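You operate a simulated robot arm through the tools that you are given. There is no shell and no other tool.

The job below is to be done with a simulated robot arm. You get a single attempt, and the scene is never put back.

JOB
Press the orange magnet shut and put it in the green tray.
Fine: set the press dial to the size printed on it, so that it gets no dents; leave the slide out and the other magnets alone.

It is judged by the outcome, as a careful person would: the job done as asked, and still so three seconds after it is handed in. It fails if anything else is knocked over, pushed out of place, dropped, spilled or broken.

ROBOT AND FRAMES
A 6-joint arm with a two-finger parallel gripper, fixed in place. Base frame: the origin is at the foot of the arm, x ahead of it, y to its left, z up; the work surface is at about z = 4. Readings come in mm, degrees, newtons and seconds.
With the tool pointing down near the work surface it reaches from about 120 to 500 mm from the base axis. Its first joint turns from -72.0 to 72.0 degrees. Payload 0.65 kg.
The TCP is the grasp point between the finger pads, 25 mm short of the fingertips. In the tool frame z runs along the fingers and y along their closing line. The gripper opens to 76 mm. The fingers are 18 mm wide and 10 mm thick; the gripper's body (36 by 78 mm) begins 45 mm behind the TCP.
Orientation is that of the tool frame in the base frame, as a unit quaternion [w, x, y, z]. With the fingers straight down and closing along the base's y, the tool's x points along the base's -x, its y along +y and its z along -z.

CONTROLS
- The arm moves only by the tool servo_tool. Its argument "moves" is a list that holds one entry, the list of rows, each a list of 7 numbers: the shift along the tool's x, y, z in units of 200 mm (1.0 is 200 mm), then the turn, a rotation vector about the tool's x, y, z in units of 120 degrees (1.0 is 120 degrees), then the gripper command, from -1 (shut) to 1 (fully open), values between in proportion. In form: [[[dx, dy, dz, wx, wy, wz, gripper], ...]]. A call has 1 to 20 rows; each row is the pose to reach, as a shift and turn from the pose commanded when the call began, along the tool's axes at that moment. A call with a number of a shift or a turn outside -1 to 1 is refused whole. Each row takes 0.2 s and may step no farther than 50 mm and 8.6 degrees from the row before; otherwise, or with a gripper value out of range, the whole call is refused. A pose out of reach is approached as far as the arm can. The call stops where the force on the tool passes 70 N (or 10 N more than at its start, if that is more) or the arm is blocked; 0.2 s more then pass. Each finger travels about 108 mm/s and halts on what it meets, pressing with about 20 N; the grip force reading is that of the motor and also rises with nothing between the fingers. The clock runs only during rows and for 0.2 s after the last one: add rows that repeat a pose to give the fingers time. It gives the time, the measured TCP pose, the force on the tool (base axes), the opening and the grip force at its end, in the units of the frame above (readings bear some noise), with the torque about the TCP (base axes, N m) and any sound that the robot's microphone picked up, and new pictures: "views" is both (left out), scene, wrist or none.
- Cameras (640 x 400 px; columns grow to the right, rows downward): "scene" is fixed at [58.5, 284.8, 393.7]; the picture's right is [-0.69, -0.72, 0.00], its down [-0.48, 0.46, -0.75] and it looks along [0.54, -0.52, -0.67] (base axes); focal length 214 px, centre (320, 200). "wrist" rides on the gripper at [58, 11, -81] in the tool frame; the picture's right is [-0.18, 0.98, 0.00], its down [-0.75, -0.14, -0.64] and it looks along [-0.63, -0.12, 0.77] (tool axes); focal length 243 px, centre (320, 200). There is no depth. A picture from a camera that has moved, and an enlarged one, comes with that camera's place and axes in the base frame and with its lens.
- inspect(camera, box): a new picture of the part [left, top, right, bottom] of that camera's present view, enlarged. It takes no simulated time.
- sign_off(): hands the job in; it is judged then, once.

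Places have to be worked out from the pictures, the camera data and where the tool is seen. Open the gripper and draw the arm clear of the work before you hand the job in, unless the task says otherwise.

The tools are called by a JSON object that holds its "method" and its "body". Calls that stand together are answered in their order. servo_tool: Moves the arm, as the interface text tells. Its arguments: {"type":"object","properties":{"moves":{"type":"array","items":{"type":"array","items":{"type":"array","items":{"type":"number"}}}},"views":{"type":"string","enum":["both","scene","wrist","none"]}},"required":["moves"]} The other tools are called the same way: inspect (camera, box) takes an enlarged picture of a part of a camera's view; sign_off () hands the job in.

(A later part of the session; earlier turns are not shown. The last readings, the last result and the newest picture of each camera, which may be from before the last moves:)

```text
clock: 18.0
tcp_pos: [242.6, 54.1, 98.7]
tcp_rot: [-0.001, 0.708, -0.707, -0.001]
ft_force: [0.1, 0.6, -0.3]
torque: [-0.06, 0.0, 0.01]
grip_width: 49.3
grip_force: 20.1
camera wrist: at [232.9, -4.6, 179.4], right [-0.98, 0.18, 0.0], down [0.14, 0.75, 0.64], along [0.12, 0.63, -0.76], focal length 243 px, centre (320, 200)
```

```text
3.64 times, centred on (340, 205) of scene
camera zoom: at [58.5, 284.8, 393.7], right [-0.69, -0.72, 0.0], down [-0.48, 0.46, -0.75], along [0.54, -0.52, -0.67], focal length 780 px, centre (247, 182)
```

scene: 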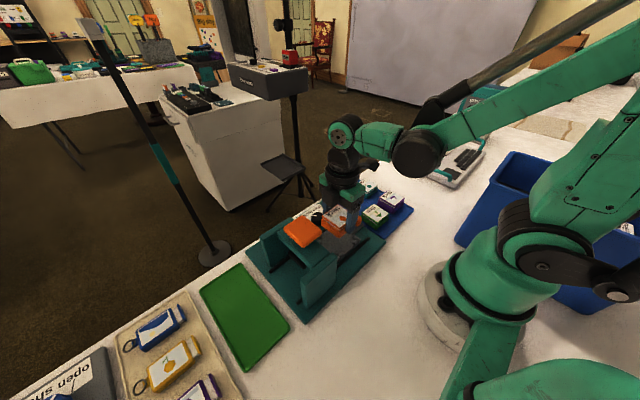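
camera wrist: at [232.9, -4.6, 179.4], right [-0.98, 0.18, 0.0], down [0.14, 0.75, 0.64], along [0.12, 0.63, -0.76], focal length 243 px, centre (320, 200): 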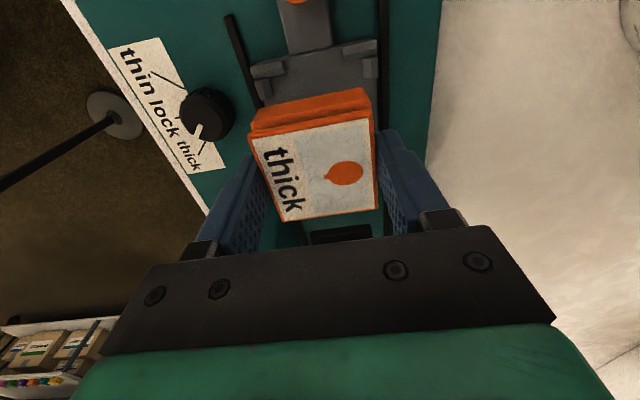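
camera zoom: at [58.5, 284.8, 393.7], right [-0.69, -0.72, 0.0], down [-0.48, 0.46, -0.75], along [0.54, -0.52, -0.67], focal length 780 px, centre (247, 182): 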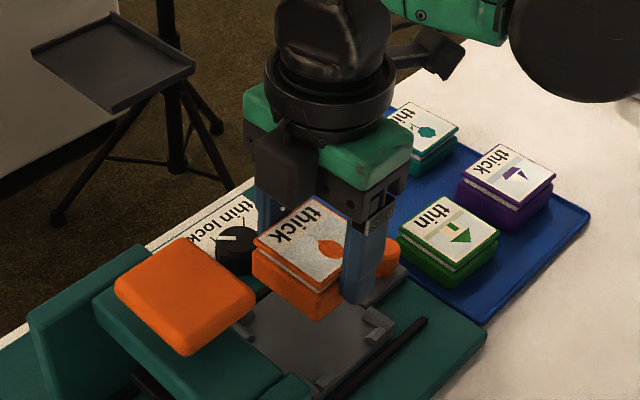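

In this view the nest interior spans about x 214–270 and y 24–82 (≈57 mm), so the 49.5 mm magnet fits with about 3 mm of play if centred at (242, 53.3). I come down to just above it.

{"method": "servo_tool", "body": {"moves": [[[0.003, 0.002, 0.07, 0, 0, 0, -0.2], [0.003, 0.002, 0.14, 0, 0, 0, -0.2], [0.003, 0.002, 0.19, 0, 0, 0, -0.2], [0.003, 0.002, 0.21, 0, 0, 0, -0.2], [0.003, 0.002, 0.21, 0, 0, 0, -0.2]]], "views": "both"}}

{"method": "inspect", "body": {"camera": "wrist", "box": [200, 0, 440, 200]}}

{"method": "inspect", "body": {"camera": "scene", "box": [290, 190, 390, 260]}}

```text
clock: 19.2
tcp_pos: [242.5, 53.9, 55.6]
tcp_rot: [-0.001, 0.708, -0.706, 0.001]
ft_force: [0.1, 1.1, -0.9]
torque: [-0.06, -0.02, 0.03]
grip_width: 49.1
grip_force: 19.9
camera wrist: at [232.1, -5.2, 137.0], right [-0.98, 0.18, 0.0], down [0.14, 0.75, 0.64], along [0.12, 0.63, -0.76], focal length 243 px, centre (320, 200)
```

scene: 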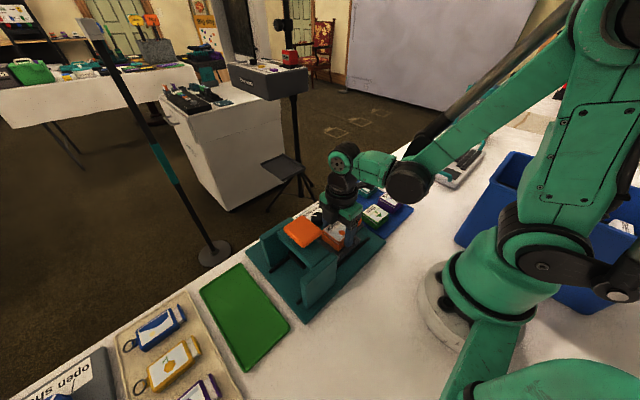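
wrist: 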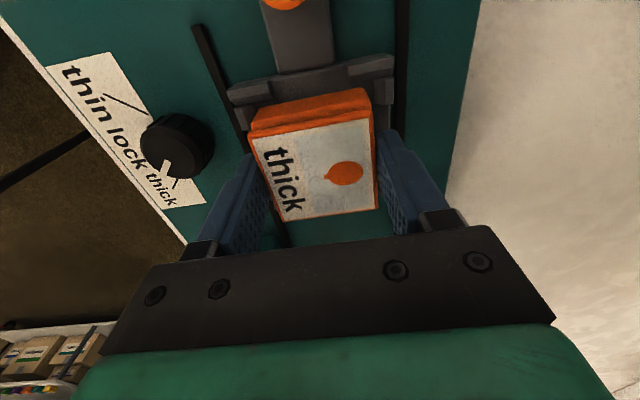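

```text
2.00 times, centred on (320, 100) of wrist
camera zoom: at [232.1, -5.2, 137.0], right [-0.98, 0.18, 0.0], down [0.14, 0.75, 0.64], along [0.12, 0.63, -0.76], focal length 485 px, centre (320, 400)
```

zoom: 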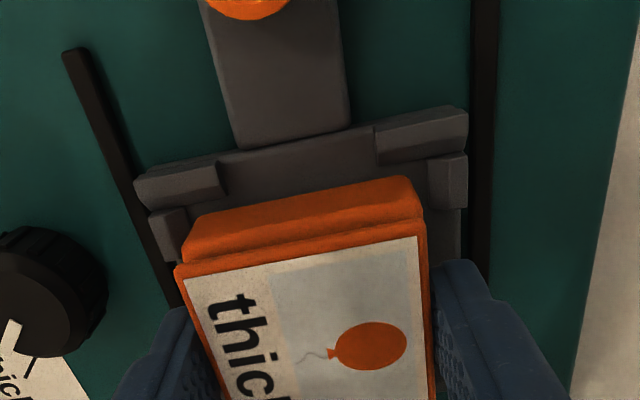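

```text
5.71 times, centred on (340, 225) of scene
camera zoom: at [58.5, 284.8, 393.7], right [-0.69, -0.72, 0.0], down [-0.48, 0.46, -0.75], along [0.54, -0.52, -0.67], focal length 1226 px, centre (206, 57)
```

zoom: 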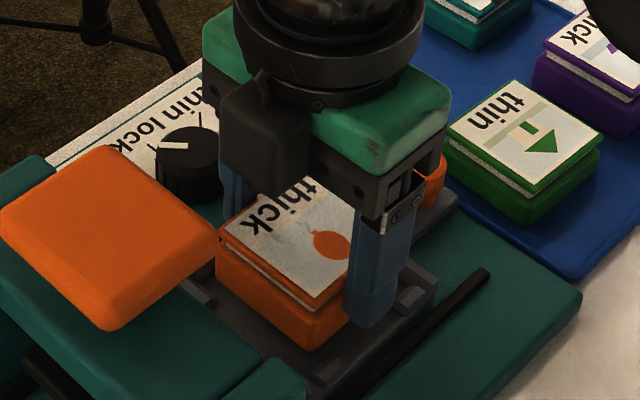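

Comparing the magnet's bottom edge with the brackets at about the same height, it is roughly 2 mm too far in +x and 2 mm too far in +y. I shift it and re-check before lowering.

{"method": "servo_tool", "body": {"moves": [[[0.009, 0.009, 0, 0, 0, 0, -0.2], [0.009, 0.009, 0, 0, 0, 0, -0.2]]], "views": "wrist"}}

{"method": "inspect", "body": {"camera": "wrist", "box": [240, 20, 400, 120]}}

{"method": "inspect", "body": {"camera": "scene", "box": [315, 220, 375, 262]}}

```text
clock: 19.8
tcp_pos: [241.1, 51.6, 56.9]
tcp_rot: [-0.002, 0.708, -0.706, 0.0]
ft_force: [-0.7, 0.0, -1.2]
torque: [0.0, -0.01, 0.01]
grip_width: 49.1
grip_force: 19.9
camera wrist: at [230.1, -6.9, 136.9], right [-0.98, 0.18, 0.0], down [0.14, 0.75, 0.64], along [0.12, 0.63, -0.76], focal length 243 px, centre (320, 200)
```

wrist: 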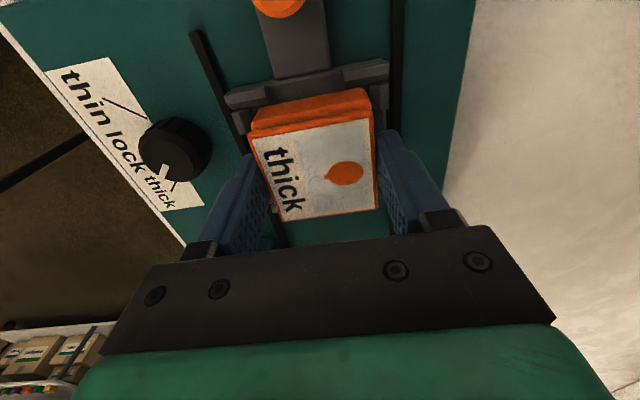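

```text
4.00 times, centred on (320, 70) of wrist
camera zoom: at [230.1, -6.9, 136.9], right [-0.98, 0.18, 0.0], down [0.14, 0.75, 0.64], along [0.12, 0.63, -0.76], focal length 970 px, centre (320, 720)
```

zoom: 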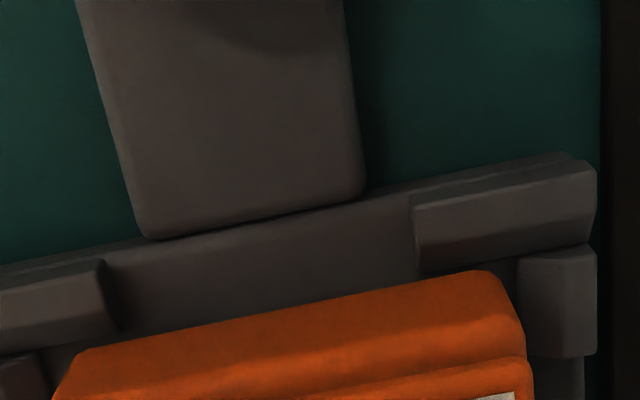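

```text
9.52 times, centred on (345, 241) of scene
camera zoom: at [58.5, 284.8, 393.7], right [-0.69, -0.72, 0.0], down [-0.48, 0.46, -0.75], along [0.54, -0.52, -0.67], focal length 2043 px, centre (82, -190)
```

zoom: 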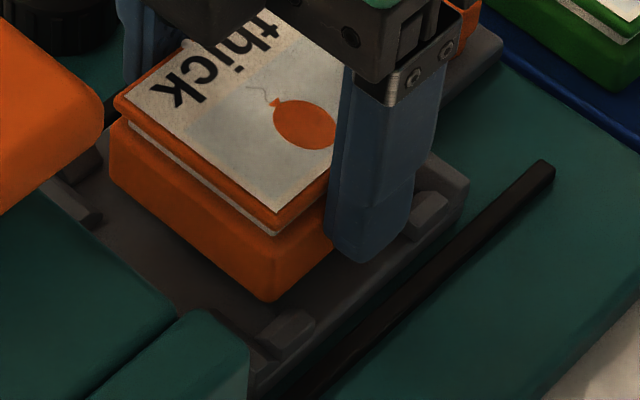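

In x it is now centred. In y the −y gap looks a bit small (about 1–2 mm, against 4–5 mm on the +y side), so I go back 1.2 mm in +y and lower gently in small steps while watching the force.

{"method": "servo_tool", "body": {"moves": [[[-0.006, 0, 0, 0, 0, 0, -0.2], [-0.006, 0, 0.01, 0, 0, 0, -0.2], [-0.006, 0, 0.02, 0, 0, 0, -0.2], [-0.006, 0, 0.02, 0, 0, 0, -0.2]]], "views": "wrist"}}

{"method": "inspect", "body": {"camera": "wrist", "box": [220, 20, 420, 145]}}

{"method": "inspect", "body": {"camera": "scene", "box": [315, 220, 375, 262]}}

```text
clock: 20.8
tcp_pos: [240.9, 53.0, 52.5]
tcp_rot: [-0.001, 0.708, -0.707, 0.0]
ft_force: [-3.8, 1.8, 18.0]
torque: [0.02, 0.11, 0.08]
grip_width: 49.1
grip_force: 19.9
camera wrist: at [229.6, -5.8, 133.3], right [-0.98, 0.18, 0.0], down [0.14, 0.75, 0.64], along [0.12, 0.63, -0.76], focal length 243 px, centre (320, 200)
```

wrist: 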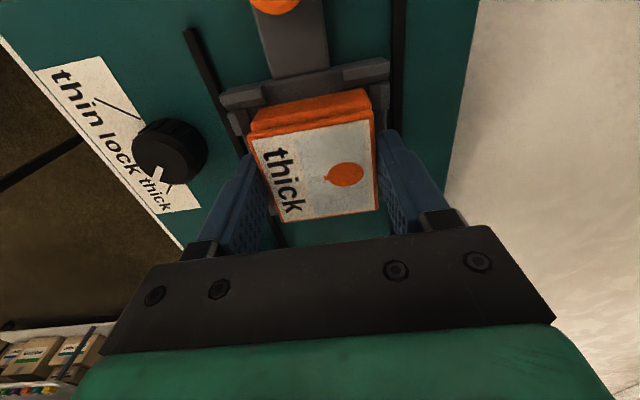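

```text
3.20 times, centred on (320, 82) of wrist
camera zoom: at [229.6, -5.8, 133.3], right [-0.98, 0.18, 0.0], down [0.14, 0.75, 0.64], along [0.12, 0.63, -0.76], focal length 776 px, centre (320, 576)
```

zoom: 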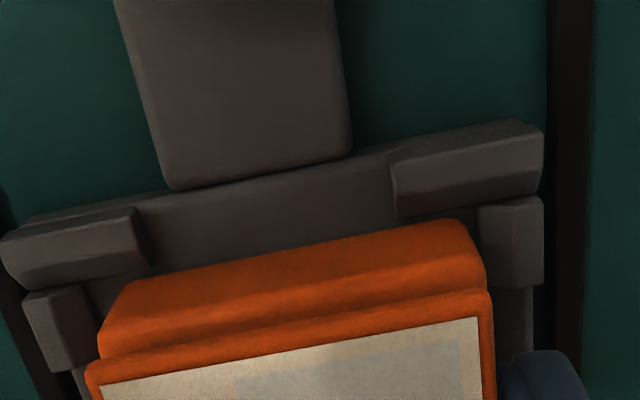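

```text
9.52 times, centred on (345, 241) of scene
camera zoom: at [58.4, 284.8, 393.7], right [-0.69, -0.72, 0.0], down [-0.48, 0.46, -0.75], along [0.54, -0.52, -0.67], focal length 2043 px, centre (82, -190)
```

zoom: 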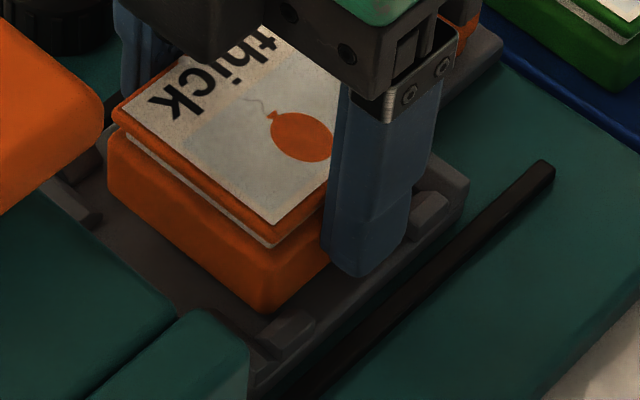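

There is an 18 N contact force centred on the tool with almost no torque, so the magnet sits flat on the nest floor. I release it, rise, and look.

{"method": "servo_tool", "body": {"moves": [[[-0.006, 0, 0.017, 0, 0, 0, 0.2], [-0.006, 0, 0.017, 0, 0, 0, 0.5], [-0.006, 0, 0.017, 0, 0, 0, 0.5], [-0.006, 0, -0.05, 0, 0, 0, 0.5], [-0.006, 0, -0.2, 0, 0, 0, 0.5], [-0.006, 0, -0.4, 0, 0, 0, 0.5], [-0.006, 0, -0.4, 0, 0, 0, 0.5]]], "views": "both"}}

{"method": "inspect", "body": {"camera": "wrist", "box": [200, 20, 440, 200]}}

{"method": "inspect", "body": {"camera": "scene", "box": [300, 205, 390, 265]}}

```text
clock: 22.4
tcp_pos: [240.5, 54.2, 132.8]
tcp_rot: [-0.001, 0.707, -0.707, 0.0]
ft_force: [-0.2, 0.1, -0.2]
torque: [-0.01, 0.04, 0.03]
grip_width: 56.9
grip_force: 0.1
camera wrist: at [229.0, -4.6, 212.7], right [-0.98, 0.18, 0.0], down [0.14, 0.75, 0.64], along [0.12, 0.63, -0.76], focal length 243 px, centre (320, 200)
```

scene: 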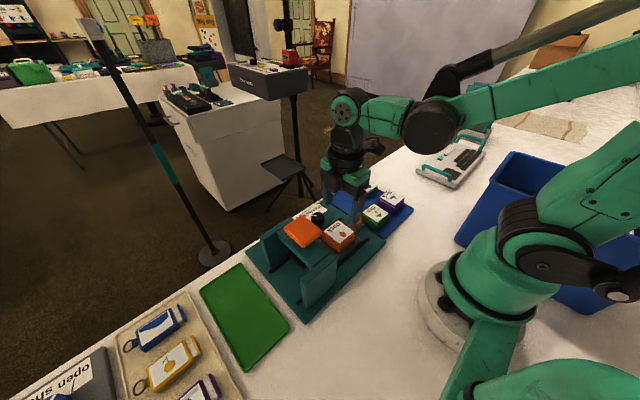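
wrist: 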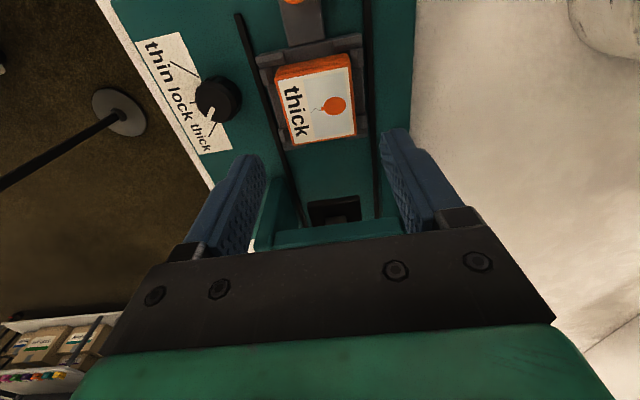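

```text
2.22 times, centred on (320, 110) of wrist
camera zoom: at [229.0, -4.6, 212.7], right [-0.98, 0.18, 0.0], down [0.14, 0.75, 0.64], along [0.12, 0.63, -0.76], focal length 539 px, centre (320, 400)
```

zoom: 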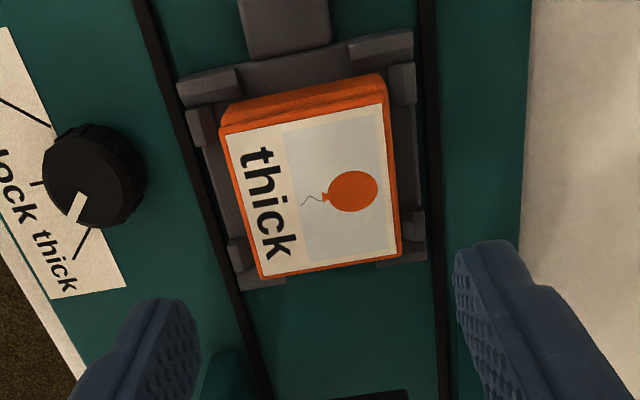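

```text
6.67 times, centred on (345, 235) of scene
camera zoom: at [58.5, 284.8, 393.7], right [-0.69, -0.72, 0.0], down [-0.48, 0.46, -0.75], along [0.54, -0.52, -0.67], focal length 1430 px, centre (153, -33)
```

zoom: 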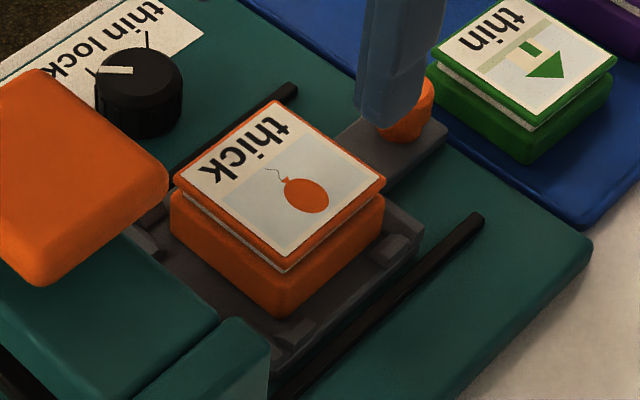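

The magnet sits squarely in the nest, and the dial points to "thick". Next I go above the slide knob (about (241, −13, top 39)) and come down astride it.

{"method": "servo_tool", "body": {"moves": [[[0.11, 0, 0, 0, 0, 0, 0.4], [0.22, 0, 0, 0, 0, 0, 0.4], [0.335, 0, 0, 0, 0, 0, 0.4], [0.335, 0, 0.15, 0, 0, 0, 0.4], [0.335, 0, 0.3, 0, 0, 0, 0.4], [0.335, 0, 0.3, 0, 0, 0, 0.4]]], "views": "both"}}

{"method": "inspect", "body": {"camera": "wrist", "box": [200, 40, 440, 200]}}

{"method": "inspect", "body": {"camera": "scene", "box": [300, 175, 410, 255]}}

```text
clock: 23.8
tcp_pos: [239.2, -12.4, 72.8]
tcp_rot: [0.0, 0.708, -0.707, 0.0]
ft_force: [0.5, 0.2, -0.4]
torque: [0.0, 0.01, -0.01]
grip_width: 53.0
grip_force: 0.0
camera wrist: at [228.3, -70.9, 153.1], right [-0.98, 0.18, 0.0], down [0.14, 0.75, 0.64], along [0.12, 0.63, -0.76], focal length 243 px, centre (320, 200)
```

scene: 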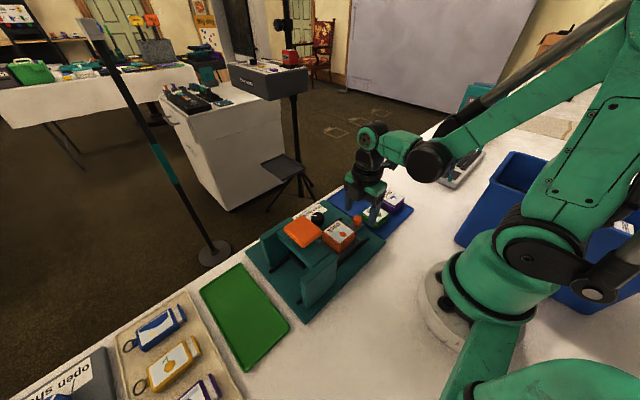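
wrist: 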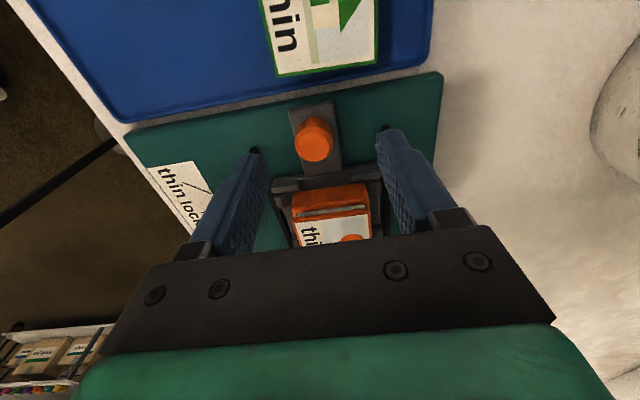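

```text
2.50 times, centred on (320, 120) of wrist
camera zoom: at [228.3, -70.9, 153.1], right [-0.98, 0.18, 0.0], down [0.14, 0.75, 0.64], along [0.12, 0.63, -0.76], focal length 606 px, centre (320, 400)
```

zoom: 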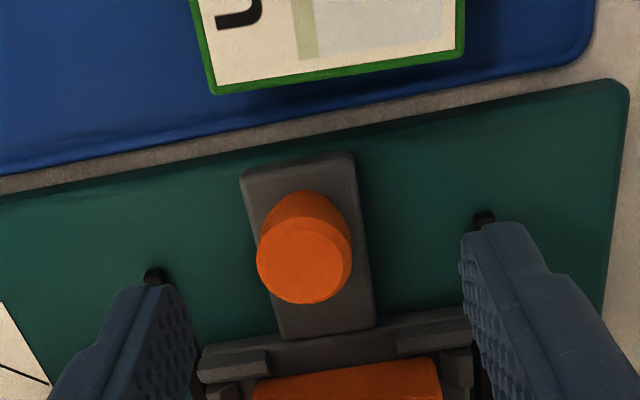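

```text
5.00 times, centred on (355, 215) of scene
camera zoom: at [58.5, 284.8, 393.7], right [-0.69, -0.72, 0.0], down [-0.48, 0.46, -0.75], along [0.54, -0.52, -0.67], focal length 1072 px, centre (145, 125)
```

zoom: 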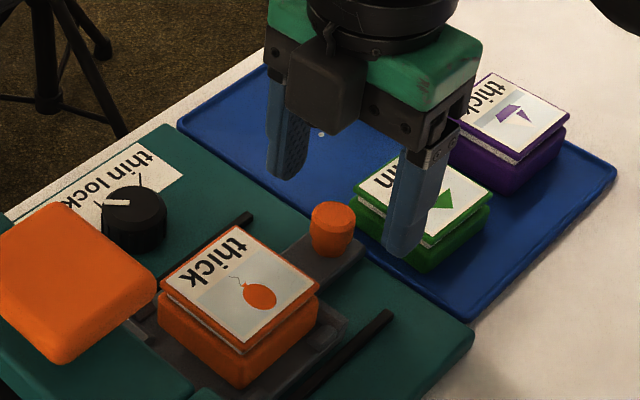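

The knob shows at about (242, −14.5), so I shift +2 mm in x and −1.5 mm in y, descend to bring the tips to about z 26, and close on it.

{"method": "servo_tool", "body": {"moves": [[[0.0075, -0.01, 0.03, 0, 0, 0, 0.4], [0.0075, -0.01, 0.08, 0, 0, 0, 0.4], [0.0075, -0.01, 0.108, 0, 0, 0, 0.4], [0.0075, -0.01, 0.108, 0, 0, 0, 0], [0.0075, -0.01, 0.108, 0, 0, 0, -0.7], [0.0075, -0.01, 0.108, 0, 0, 0, -0.7], [0.0075, -0.01, 0.108, 0, 0, 0, -0.7]]], "views": "both"}}

{"method": "inspect", "body": {"camera": "wrist", "box": [200, 60, 440, 220]}}

{"method": "inspect", "body": {"camera": "scene", "box": [300, 175, 410, 255]}}

```text
clock: 25.4
tcp_pos: [242.6, -11.6, 50.0]
tcp_rot: [-0.001, 0.708, -0.707, 0.0]
ft_force: [5.7, 0.0, -23.6]
torque: [-0.01, -0.09, -0.02]
grip_width: 18.9
grip_force: 37.1
camera wrist: at [231.3, -72.8, 131.6], right [-0.98, 0.18, 0.0], down [0.14, 0.75, 0.64], along [0.12, 0.63, -0.76], focal length 243 px, centre (320, 200)
```

scene: 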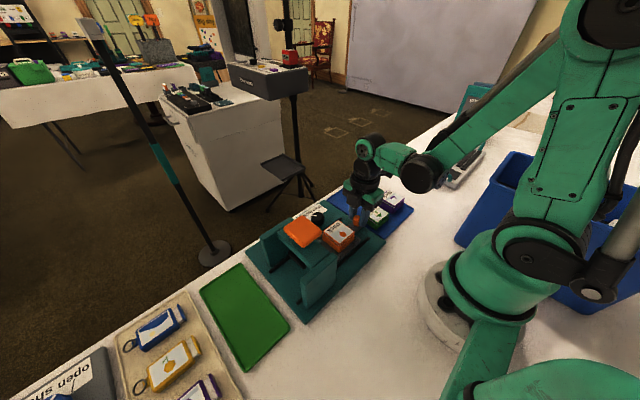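
wrist: 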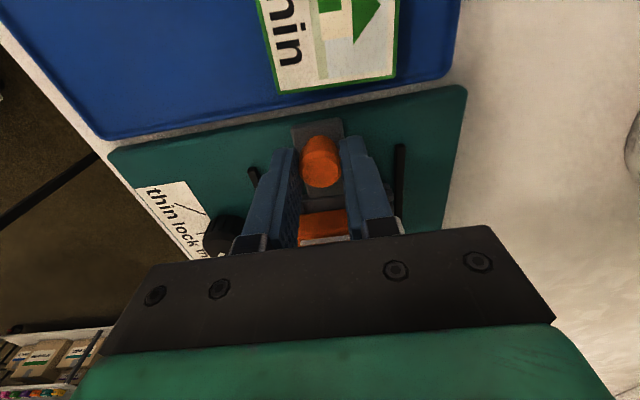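

```text
2.50 times, centred on (320, 140) of wrist
camera zoom: at [231.3, -72.8, 131.6], right [-0.98, 0.18, 0.0], down [0.14, 0.75, 0.64], along [0.12, 0.63, -0.76], focal length 606 px, centre (320, 350)
```

zoom: 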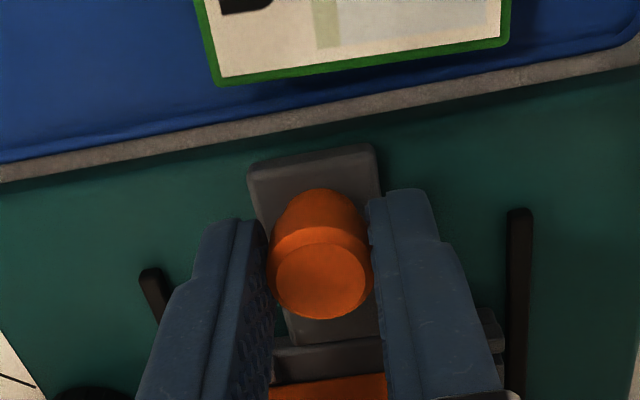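

```text
5.00 times, centred on (355, 215) of scene
camera zoom: at [58.5, 284.8, 393.7], right [-0.69, -0.72, 0.0], down [-0.48, 0.46, -0.75], along [0.54, -0.52, -0.67], focal length 1072 px, centre (145, 125)
```

zoom: 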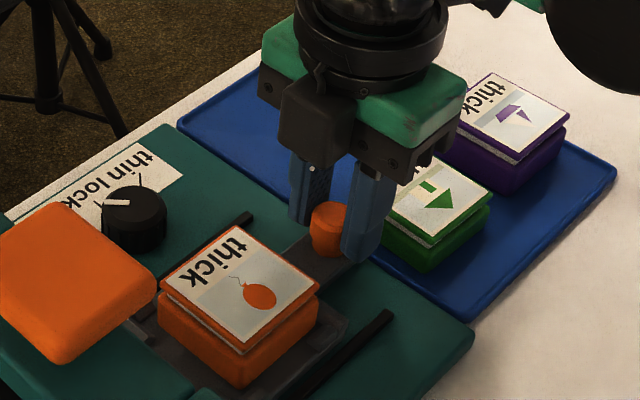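

The knob is held (18.9 mm), but its taper pulls the fingers down with about 24 N. I ease down 1.5 mm to relax that before pushing.

{"method": "servo_tool", "body": {"moves": [[[0, 0, 0.004, 0, 0, 0, -0.7], [0, 0, 0.0075, 0, 0, 0, -0.7], [0, 0, 0.0075, 0, 0, 0, -0.7]]], "views": "none"}}

```text
clock: 26.2
tcp_pos: [241.9, -14.0, 48.8]
tcp_rot: [-0.001, 0.708, -0.706, 0.0]
ft_force: [-6.9, 4.1, 32.1]
torque: [0.25, 0.14, 0.01]
grip_width: 19.0
grip_force: 36.9
```

Zero vertical load is about 0.8 mm higher, so I raise by that and push the slide the first 40 mm in +y.

{"method": "servo_tool", "body": {"moves": [[[0, 0, -0.004, 0, 0, 0, -0.7], [-0.05, 0, -0.004, 0, 0, 0, -0.7], [-0.1, 0, -0.004, 0, 0, 0, -0.7], [-0.15, 0, -0.004, 0, 0, 0, -0.7], [-0.2, 0, -0.004, 0, 0, 0, -0.7]]], "views": "both"}}

{"method": "inspect", "body": {"camera": "scene", "box": [270, 190, 390, 280]}}

```text
clock: 27.4
tcp_pos: [242.3, 24.9, 49.6]
tcp_rot: [0.0, 0.707, -0.707, 0.0]
ft_force: [-2.7, -1.1, -31.3]
torque: [-0.14, 0.04, 0.02]
grip_width: 19.2
grip_force: 36.7
camera wrist: at [231.4, -33.4, 130.9], right [-0.98, 0.18, 0.0], down [0.14, 0.75, 0.64], along [0.12, 0.63, -0.76], focal length 243 px, centre (320, 200)
```

scene: 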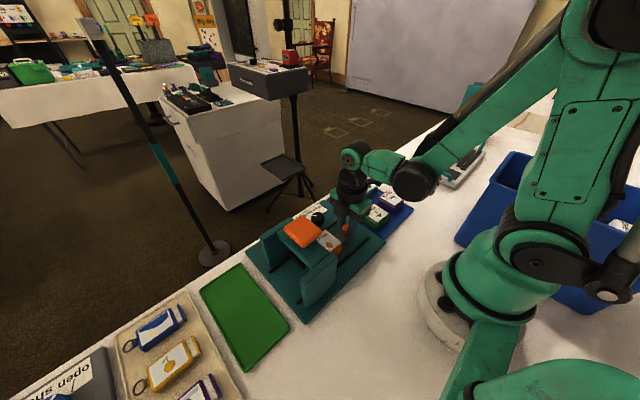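
wrist: 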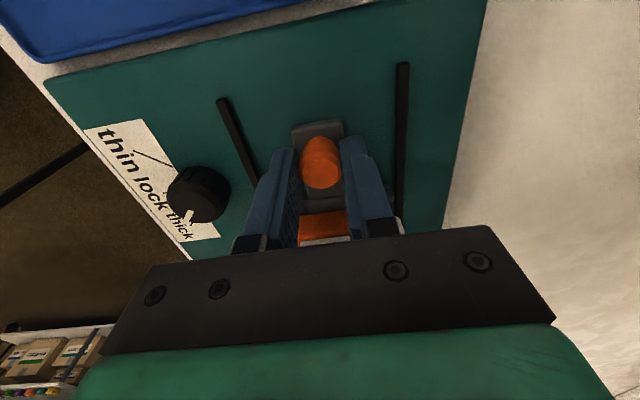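

```text
4.44 times, centred on (330, 235) of scene
camera zoom: at [58.5, 284.8, 393.6], right [-0.69, -0.72, 0.0], down [-0.48, 0.46, -0.75], along [0.54, -0.52, -0.67], focal length 953 px, centre (276, 44)
```

zoom: 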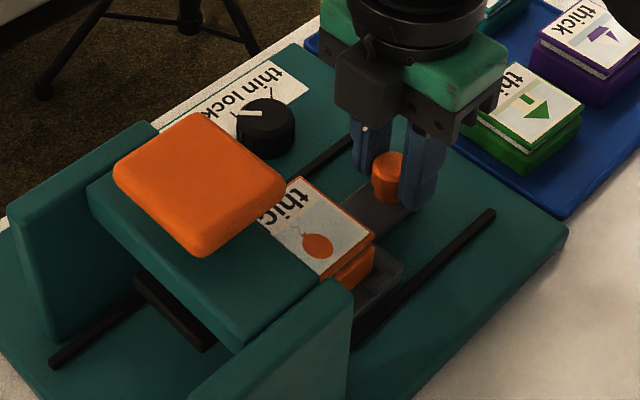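

The slide moves freely. I continue 40 mm, watching the forces.

{"method": "servo_tool", "body": {"moves": [[[-0.05, 0, 0.002, 0, 0, 0, -0.7], [-0.1, 0, 0.002, 0, 0, 0, -0.7], [-0.15, 0, 0.002, 0, 0, 0, -0.7], [-0.2, 0, 0.002, 0, 0, 0, -0.7]]], "views": "both"}}

{"method": "inspect", "body": {"camera": "scene", "box": [260, 190, 380, 280]}}

```text
clock: 28.4
tcp_pos: [243.0, 66.6, 49.8]
tcp_rot: [0.0, -0.707, 0.707, 0.001]
ft_force: [-26.4, -0.2, 28.7]
torque: [0.06, 0.49, 0.01]
grip_width: 19.2
grip_force: 37.1
camera wrist: at [231.8, 6.5, 130.0], right [-0.98, 0.18, 0.0], down [0.14, 0.75, 0.64], along [0.12, 0.63, -0.77], focal length 243 px, centre (320, 200)
```

scene: 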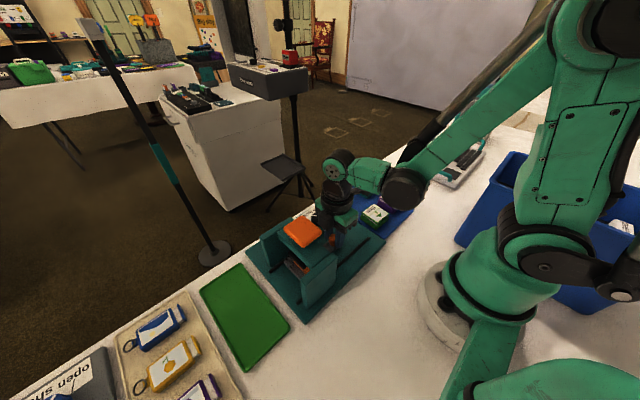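
wrist: 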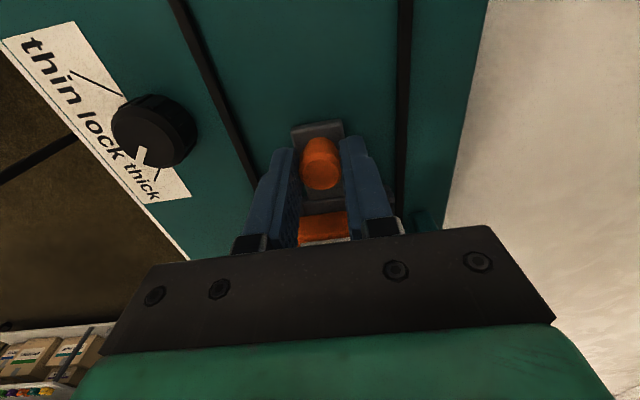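

```text
4.44 times, centred on (320, 235) of scene
camera zoom: at [58.4, 284.8, 393.7], right [-0.69, -0.72, 0.0], down [-0.48, 0.46, -0.75], along [0.54, -0.52, -0.67], focal length 953 px, centre (320, 44)
```

zoom: 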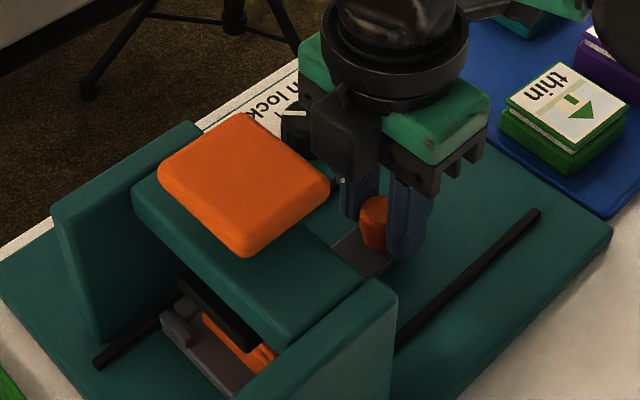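

The nest is now entering under the ram plate. I trim x and z to relax the side load and push on in small steps to find the end stop.

{"method": "servo_tool", "body": {"moves": [[[-0.01, 0.004, -0.0015, 0, 0, 0, -0.7], [-0.025, 0.004, -0.0015, 0, 0, 0, -0.7], [-0.04, 0.004, -0.0015, 0, 0, 0, -0.7], [-0.055, 0.004, -0.0015, 0, 0, 0, -0.7], [-0.055, 0.004, -0.0015, 0, 0, 0, -0.7]]], "views": "scene"}}

{"method": "inspect", "body": {"camera": "scene", "box": [260, 200, 360, 280]}}

```text
clock: 29.6
tcp_pos: [242.9, 75.5, 47.8]
tcp_rot: [-0.001, 0.708, -0.707, 0.001]
ft_force: [-18.2, -9.4, -22.0]
torque: [0.14, 0.3, 0.04]
grip_width: 18.8
grip_force: 37.0
```

scene: 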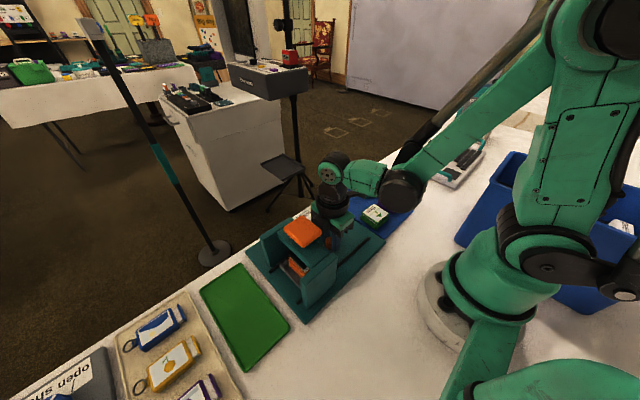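

```text
5.00 times, centred on (310, 240) of scene
camera zoom: at [58.5, 284.8, 393.6], right [-0.69, -0.72, 0.0], down [-0.48, 0.46, -0.75], along [0.54, -0.52, -0.67], focal length 1072 px, centre (370, 0)
```

zoom: 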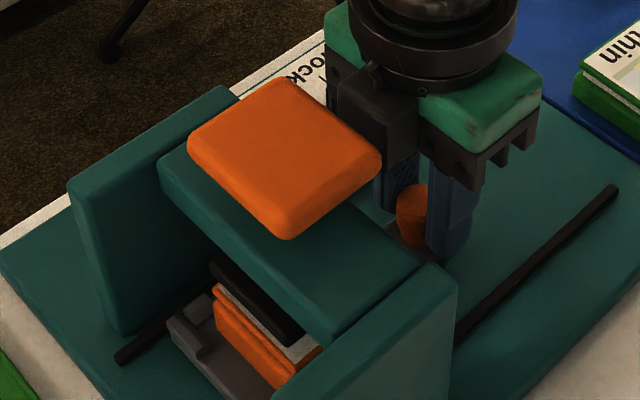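

A −9 N resistance is starting to show; I push a few millimetres more to learn whether it is the end stop.

{"method": "servo_tool", "body": {"moves": [[[-0.01, 0.003, 0.001, 0, 0, 0, -0.7], [-0.02, 0.003, 0.001, 0, 0, 0, -0.7], [-0.02, 0.003, 0.001, 0, 0, 0, -0.7]]], "views": "scene"}}

{"method": "inspect", "body": {"camera": "scene", "box": [260, 200, 360, 280]}}

```text
clock: 30.4
tcp_pos: [241.9, 79.5, 49.4]
tcp_rot: [0.0, -0.707, 0.707, -0.004]
ft_force: [-0.9, -33.3, 1.4]
torque: [-0.58, 0.04, 0.01]
grip_width: 18.9
grip_force: 37.0
```

scene: 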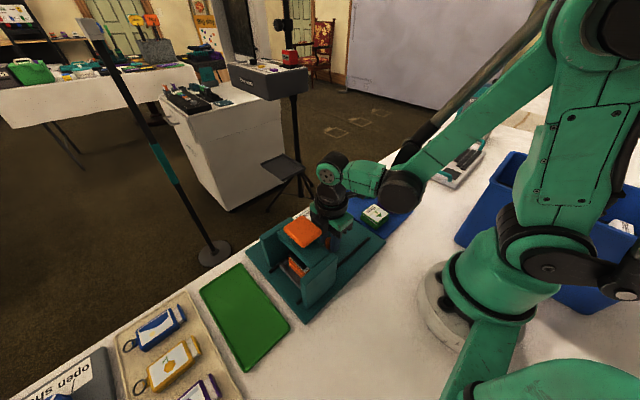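

```text
5.00 times, centred on (310, 240) of scene
camera zoom: at [58.5, 284.8, 393.7], right [-0.69, -0.72, 0.0], down [-0.48, 0.46, -0.75], along [0.54, -0.52, -0.67], focal length 1072 px, centre (370, 0)
```

zoom: 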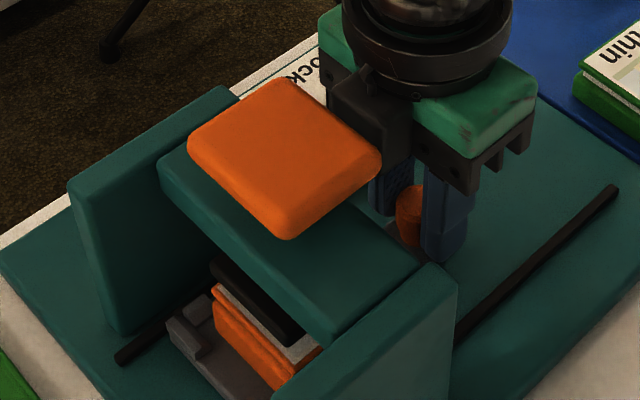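

The slide has stopped moving at −33 N with the magnet under the ram: the end stop. I release the knob, rise straight up, and look at the pad from above.

{"method": "servo_tool", "body": {"moves": [[[0.015, 0, 0, 0, 0, 0, -0.3], [0.015, 0, 0, 0, 0, 0, 0.2], [0.015, 0, 0, 0, 0, 0, 0.2], [0.015, 0, -0.15, 0, 0, 0, 0.2], [0.015, 0, -0.35, 0, 0, 0, 0.2], [0.015, 0, -0.55, 0, 0, 0, 0.5], [0.015, 0, -0.75, 0, 0, 0, 1.0], [0.015, 0, -0.75, 0, 0, 0, 1.0]]], "views": "both"}}

{"method": "inspect", "body": {"camera": "wrist", "box": [200, 40, 440, 240]}}

{"method": "inspect", "body": {"camera": "scene", "box": [240, 195, 360, 320]}}

```text
clock: 32.2
tcp_pos: [242.0, 76.7, 199.7]
tcp_rot: [-0.001, 0.708, -0.706, -0.001]
ft_force: [-0.3, -0.3, 0.2]
torque: [0.0, -0.02, 0.02]
grip_width: 76.1
grip_force: 0.1
camera wrist: at [231.3, 17.0, 280.9], right [-0.98, 0.18, 0.0], down [0.14, 0.75, 0.64], along [0.12, 0.63, -0.76], focal length 243 px, centre (320, 200)
```

scene: 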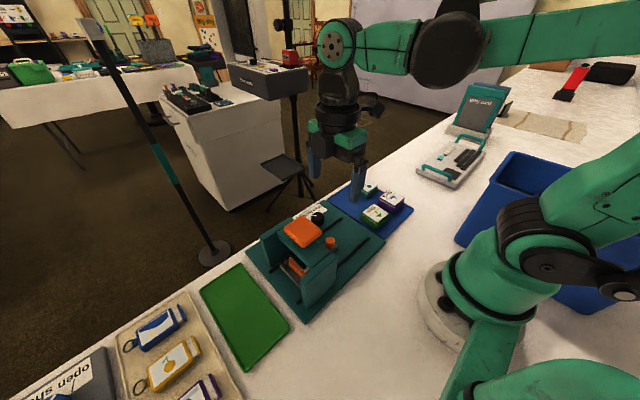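
wrist: 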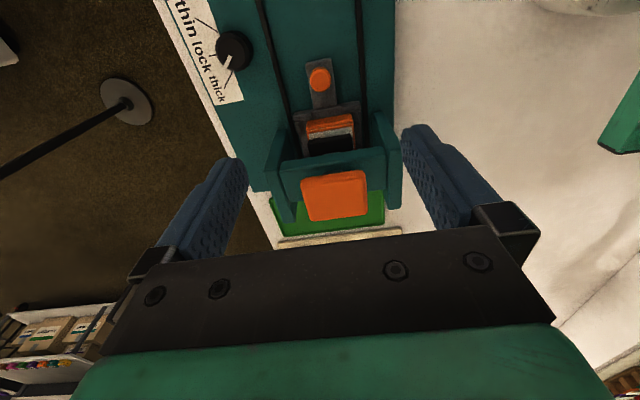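

```text
2.00 times, centred on (320, 140) of wrist
camera zoom: at [231.3, 17.0, 280.9], right [-0.98, 0.18, 0.0], down [0.14, 0.75, 0.64], along [0.12, 0.63, -0.76], focal length 485 px, centre (320, 320)
```

zoom: 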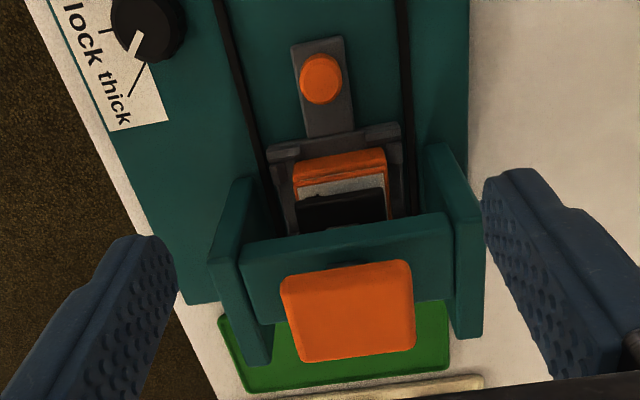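

```text
3.20 times, centred on (300, 258) of scene
camera zoom: at [58.5, 284.8, 393.7], right [-0.69, -0.72, 0.0], down [-0.48, 0.46, -0.75], along [0.54, -0.52, -0.67], focal length 686 px, centre (384, 16)
```

zoom: 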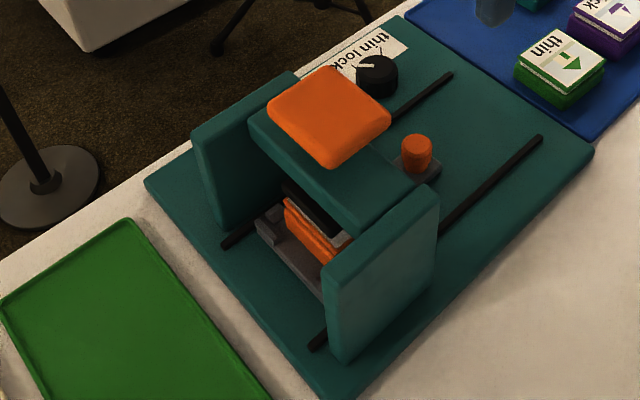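

The pad centre is at about (241.5, 145), top z ≈ 122–127. I close the fingers, move over it, and come down to just above.

{"method": "servo_tool", "body": {"moves": [[[-0.1, 0, 0, 0, 0, 0, -0.5], [-0.22, 0, 0, 0, 0, 0, -1], [-0.342, 0.002, 0, 0, 0, 0, -1], [-0.342, 0.002, 0.1, 0, 0, 0, -1], [-0.342, 0.002, 0.19, 0, 0, 0, -1], [-0.342, 0.002, 0.19, 0, 0, 0, -1]]], "views": "both"}}

{"method": "inspect", "body": {"camera": "scene", "box": [240, 165, 360, 290]}}

{"method": "inspect", "body": {"camera": "wrist", "box": [220, 60, 420, 220]}}

```text
clock: 33.6
tcp_pos: [241.0, 146.9, 162.9]
tcp_rot: [-0.001, 0.708, -0.707, 0.0]
ft_force: [0.2, 0.6, -0.1]
torque: [0.02, 0.01, 0.02]
grip_width: 0.0
grip_force: 20.5
camera wrist: at [230.1, 87.7, 243.2], right [-0.98, 0.18, 0.0], down [0.14, 0.75, 0.64], along [0.12, 0.63, -0.76], focal length 243 px, centre (320, 200)
```

scene: 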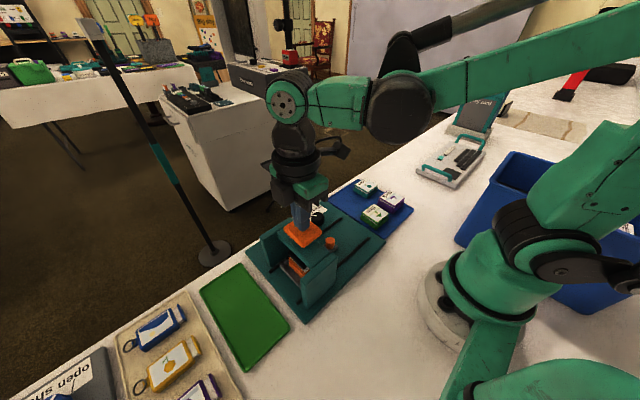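
wrist: 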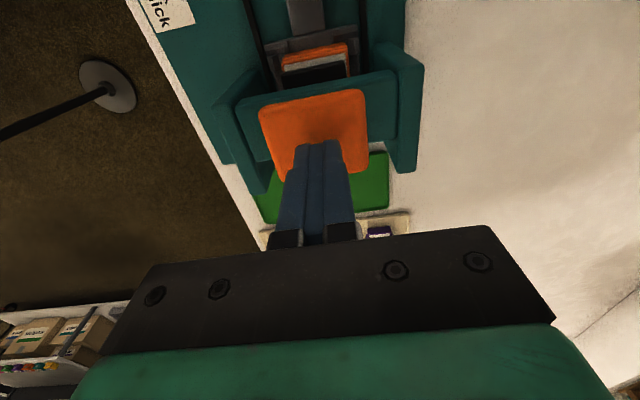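

```text
3.20 times, centred on (300, 228) of scene
camera zoom: at [58.5, 284.8, 393.7], right [-0.69, -0.72, 0.0], down [-0.48, 0.46, -0.75], along [0.54, -0.52, -0.67], focal length 686 px, centre (384, 112)
```

zoom: 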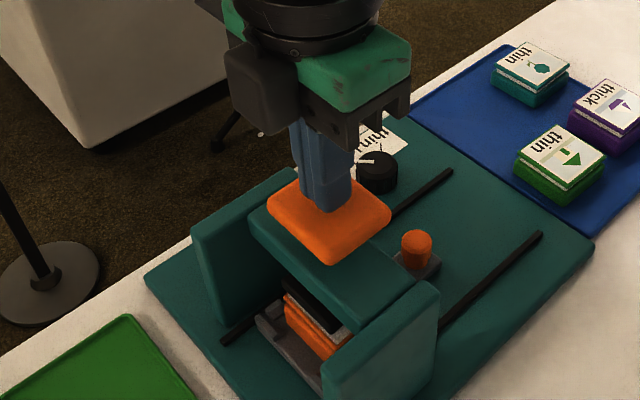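

```text
2.50 times, centred on (320, 140) of wrist
camera zoom: at [230.1, 87.7, 243.2], right [-0.98, 0.18, 0.0], down [0.14, 0.75, 0.64], along [0.12, 0.63, -0.76], focal length 606 px, centre (320, 350)
```

zoom: 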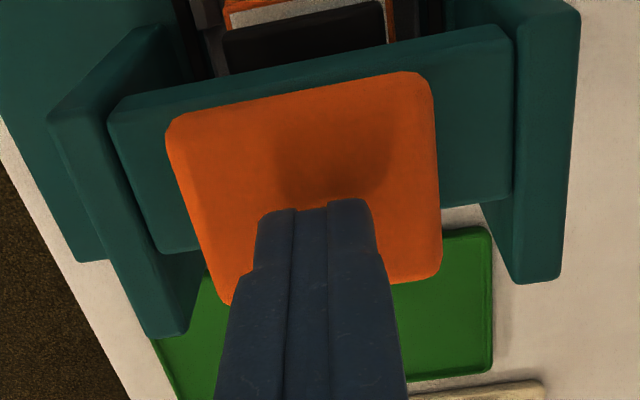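

The closed fingertips are over the pad, about 2–3 mm off centre in y. I shift −2 mm and press down slowly in 2 mm steps; the call will stop by itself at 70 N.

{"method": "servo_tool", "body": {"moves": [[[0.01, 0, 0.01, 0, 0, 0, -1], [0.01, 0, 0.02, 0, 0, 0, -1], [0.01, 0, 0.03, 0, 0, 0, -1], [0.01, 0, 0.04, 0, 0, 0, -1], [0.01, 0, 0.05, 0, 0, 0, -1], [0.01, 0, 0.06, 0, 0, 0, -1], [0.01, 0, 0.07, 0, 0, 0, -1], [0.01, 0, 0.08, 0, 0, 0, -1]]], "views": "scene"}}

{"method": "inspect", "body": {"camera": "scene", "box": [240, 195, 360, 320]}}

```text
clock: 35.4
tcp_pos: [242.1, 143.8, 146.5]
tcp_rot: [-0.001, 0.707, -0.707, 0.0]
ft_force: [2.8, 6.1, 10.1]
torque: [0.05, -0.07, 0.02]
grip_width: 0.2
grip_force: 19.9
```

scene: 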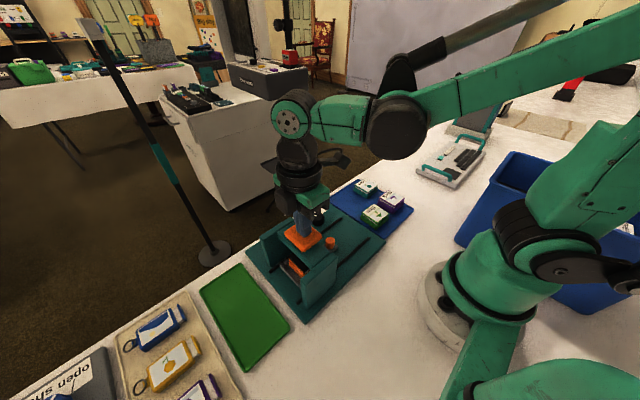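

```text
3.20 times, centred on (300, 258) of scene
camera zoom: at [58.5, 284.8, 393.7], right [-0.69, -0.72, 0.0], down [-0.48, 0.46, -0.75], along [0.54, -0.52, -0.67], focal length 686 px, centre (384, 16)
```

zoom: 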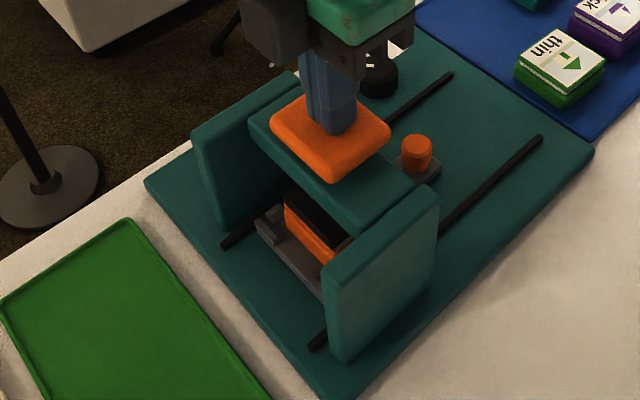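

The pad is travelling down with a 10 N load and the ram is near the lid. I press on in 1 mm steps.

{"method": "servo_tool", "body": {"moves": [[[0, 0, 0.005, 0, 0, 0, -1], [0, 0, 0.01, 0, 0, 0, -1], [0, 0, 0.015, 0, 0, 0, -1], [0, 0, 0.02, 0, 0, 0, -1], [0, 0, 0.025, 0, 0, 0, -1], [0, 0, 0.03, 0, 0, 0, -1]]], "views": "scene"}}

{"method": "inspect", "body": {"camera": "scene", "box": [240, 195, 360, 320]}}

```text
clock: 36.4
tcp_pos: [240.7, 142.8, 143.9]
tcp_rot: [0.001, 0.707, -0.707, 0.0]
ft_force: [-2.3, -1.6, 26.3]
torque: [0.12, 0.03, 0.07]
grip_width: 0.0
grip_force: 20.2
stopped in row 4: the force on the tool passed its limit at 78 N (the readings are from after the stop); the commanded pose is now the measured one
```

scene: 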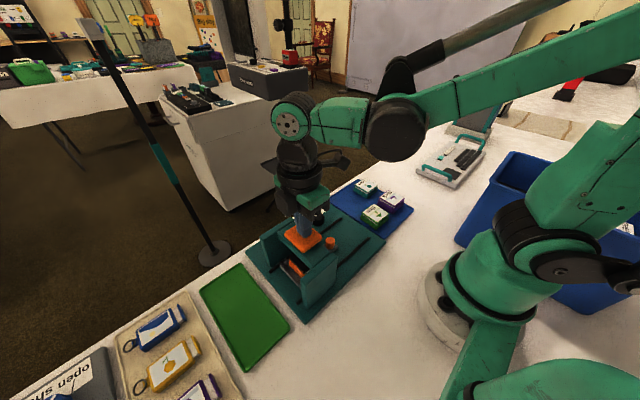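

```text
3.20 times, centred on (300, 258) of scene
camera zoom: at [58.4, 284.8, 393.7], right [-0.69, -0.72, 0.0], down [-0.48, 0.46, -0.75], along [0.54, -0.52, -0.67], focal length 686 px, centre (384, 16)
```

zoom: 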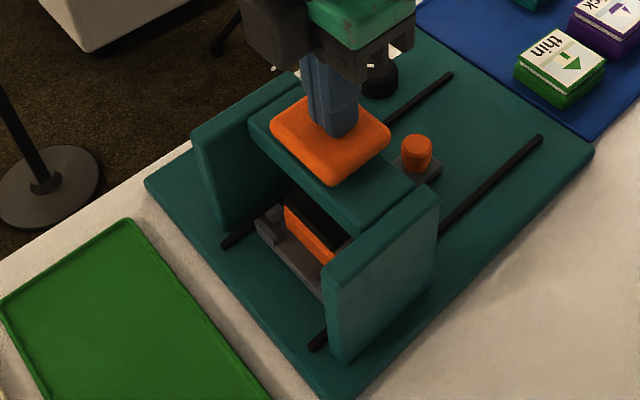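

The press stopped hard at 78 N. I look closely at the magnet under the ram.

{"method": "inspect", "body": {"camera": "scene", "box": [280, 240, 320, 268]}}

{"method": "inspect", "body": {"camera": "wrist", "box": [220, 20, 420, 160]}}

```text
14.29 times, centred on (300, 254) of scene
camera zoom: at [58.4, 284.8, 393.7], right [-0.69, -0.72, 0.0], down [-0.48, 0.46, -0.75], along [0.54, -0.52, -0.67], focal length 3064 px, centre (606, -571)
```

zoom: 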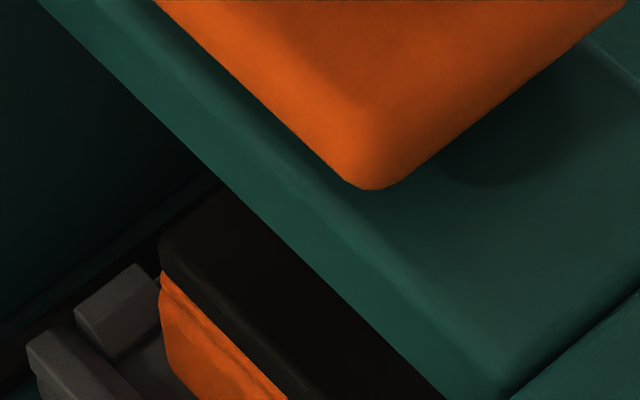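

```text
2.86 times, centred on (320, 90) of wrist
camera zoom: at [230.2, 84.3, 224.3], right [-0.98, 0.18, 0.0], down [0.14, 0.75, 0.64], along [0.12, 0.63, -0.77], focal length 693 px, centre (320, 514)
```

zoom: 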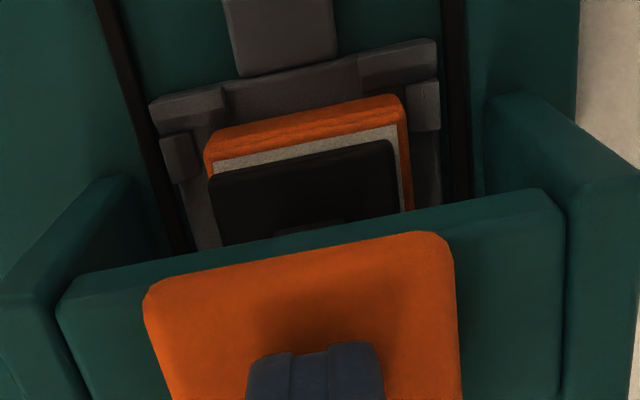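

The ram is bearing on the lid. Before releasing I press once more in finer steps, to be sure it is at its stop and to listen for a click.

{"method": "servo_tool", "body": {"moves": [[[0, 0, 0.002, 0, 0, 0, -1], [0, 0, 0.004, 0, 0, 0, -1], [0, 0, 0.006, 0, 0, 0, -1], [0, 0, 0.006, 0, 0, 0, -1]]], "views": "scene"}}

{"method": "inspect", "body": {"camera": "scene", "box": [280, 240, 320, 268]}}

```text
clock: 36.9
tcp_pos: [240.7, 143.5, 144.0]
tcp_rot: [0.002, 0.707, -0.707, 0.002]
ft_force: [-2.1, -2.5, 27.3]
torque: [0.16, 0.03, 0.08]
grip_width: 0.0
grip_force: 20.0
stopped in row 2: the force on the tool passed its limit at 76 N (the readings are from after the stop); the commanded pose is now the measured one
```

scene: 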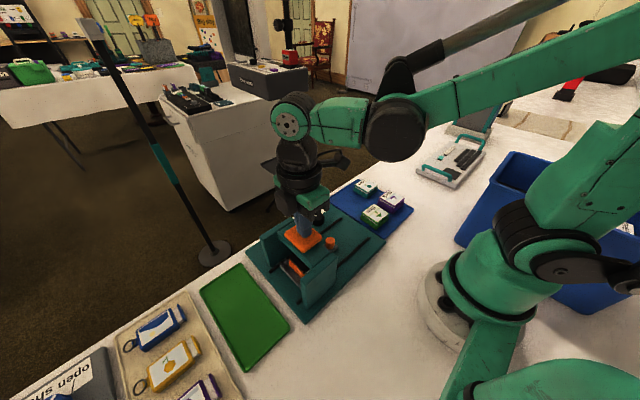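

```text
14.29 times, centred on (300, 254) of scene
camera zoom: at [58.4, 284.8, 393.7], right [-0.69, -0.72, 0.0], down [-0.48, 0.46, -0.75], along [0.54, -0.52, -0.67], focal length 3064 px, centre (606, -571)
```

zoom: 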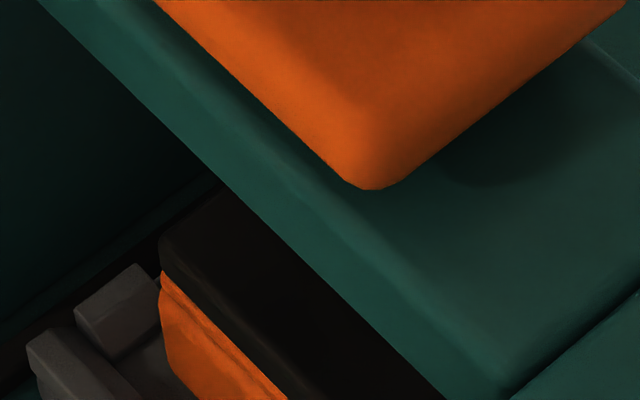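

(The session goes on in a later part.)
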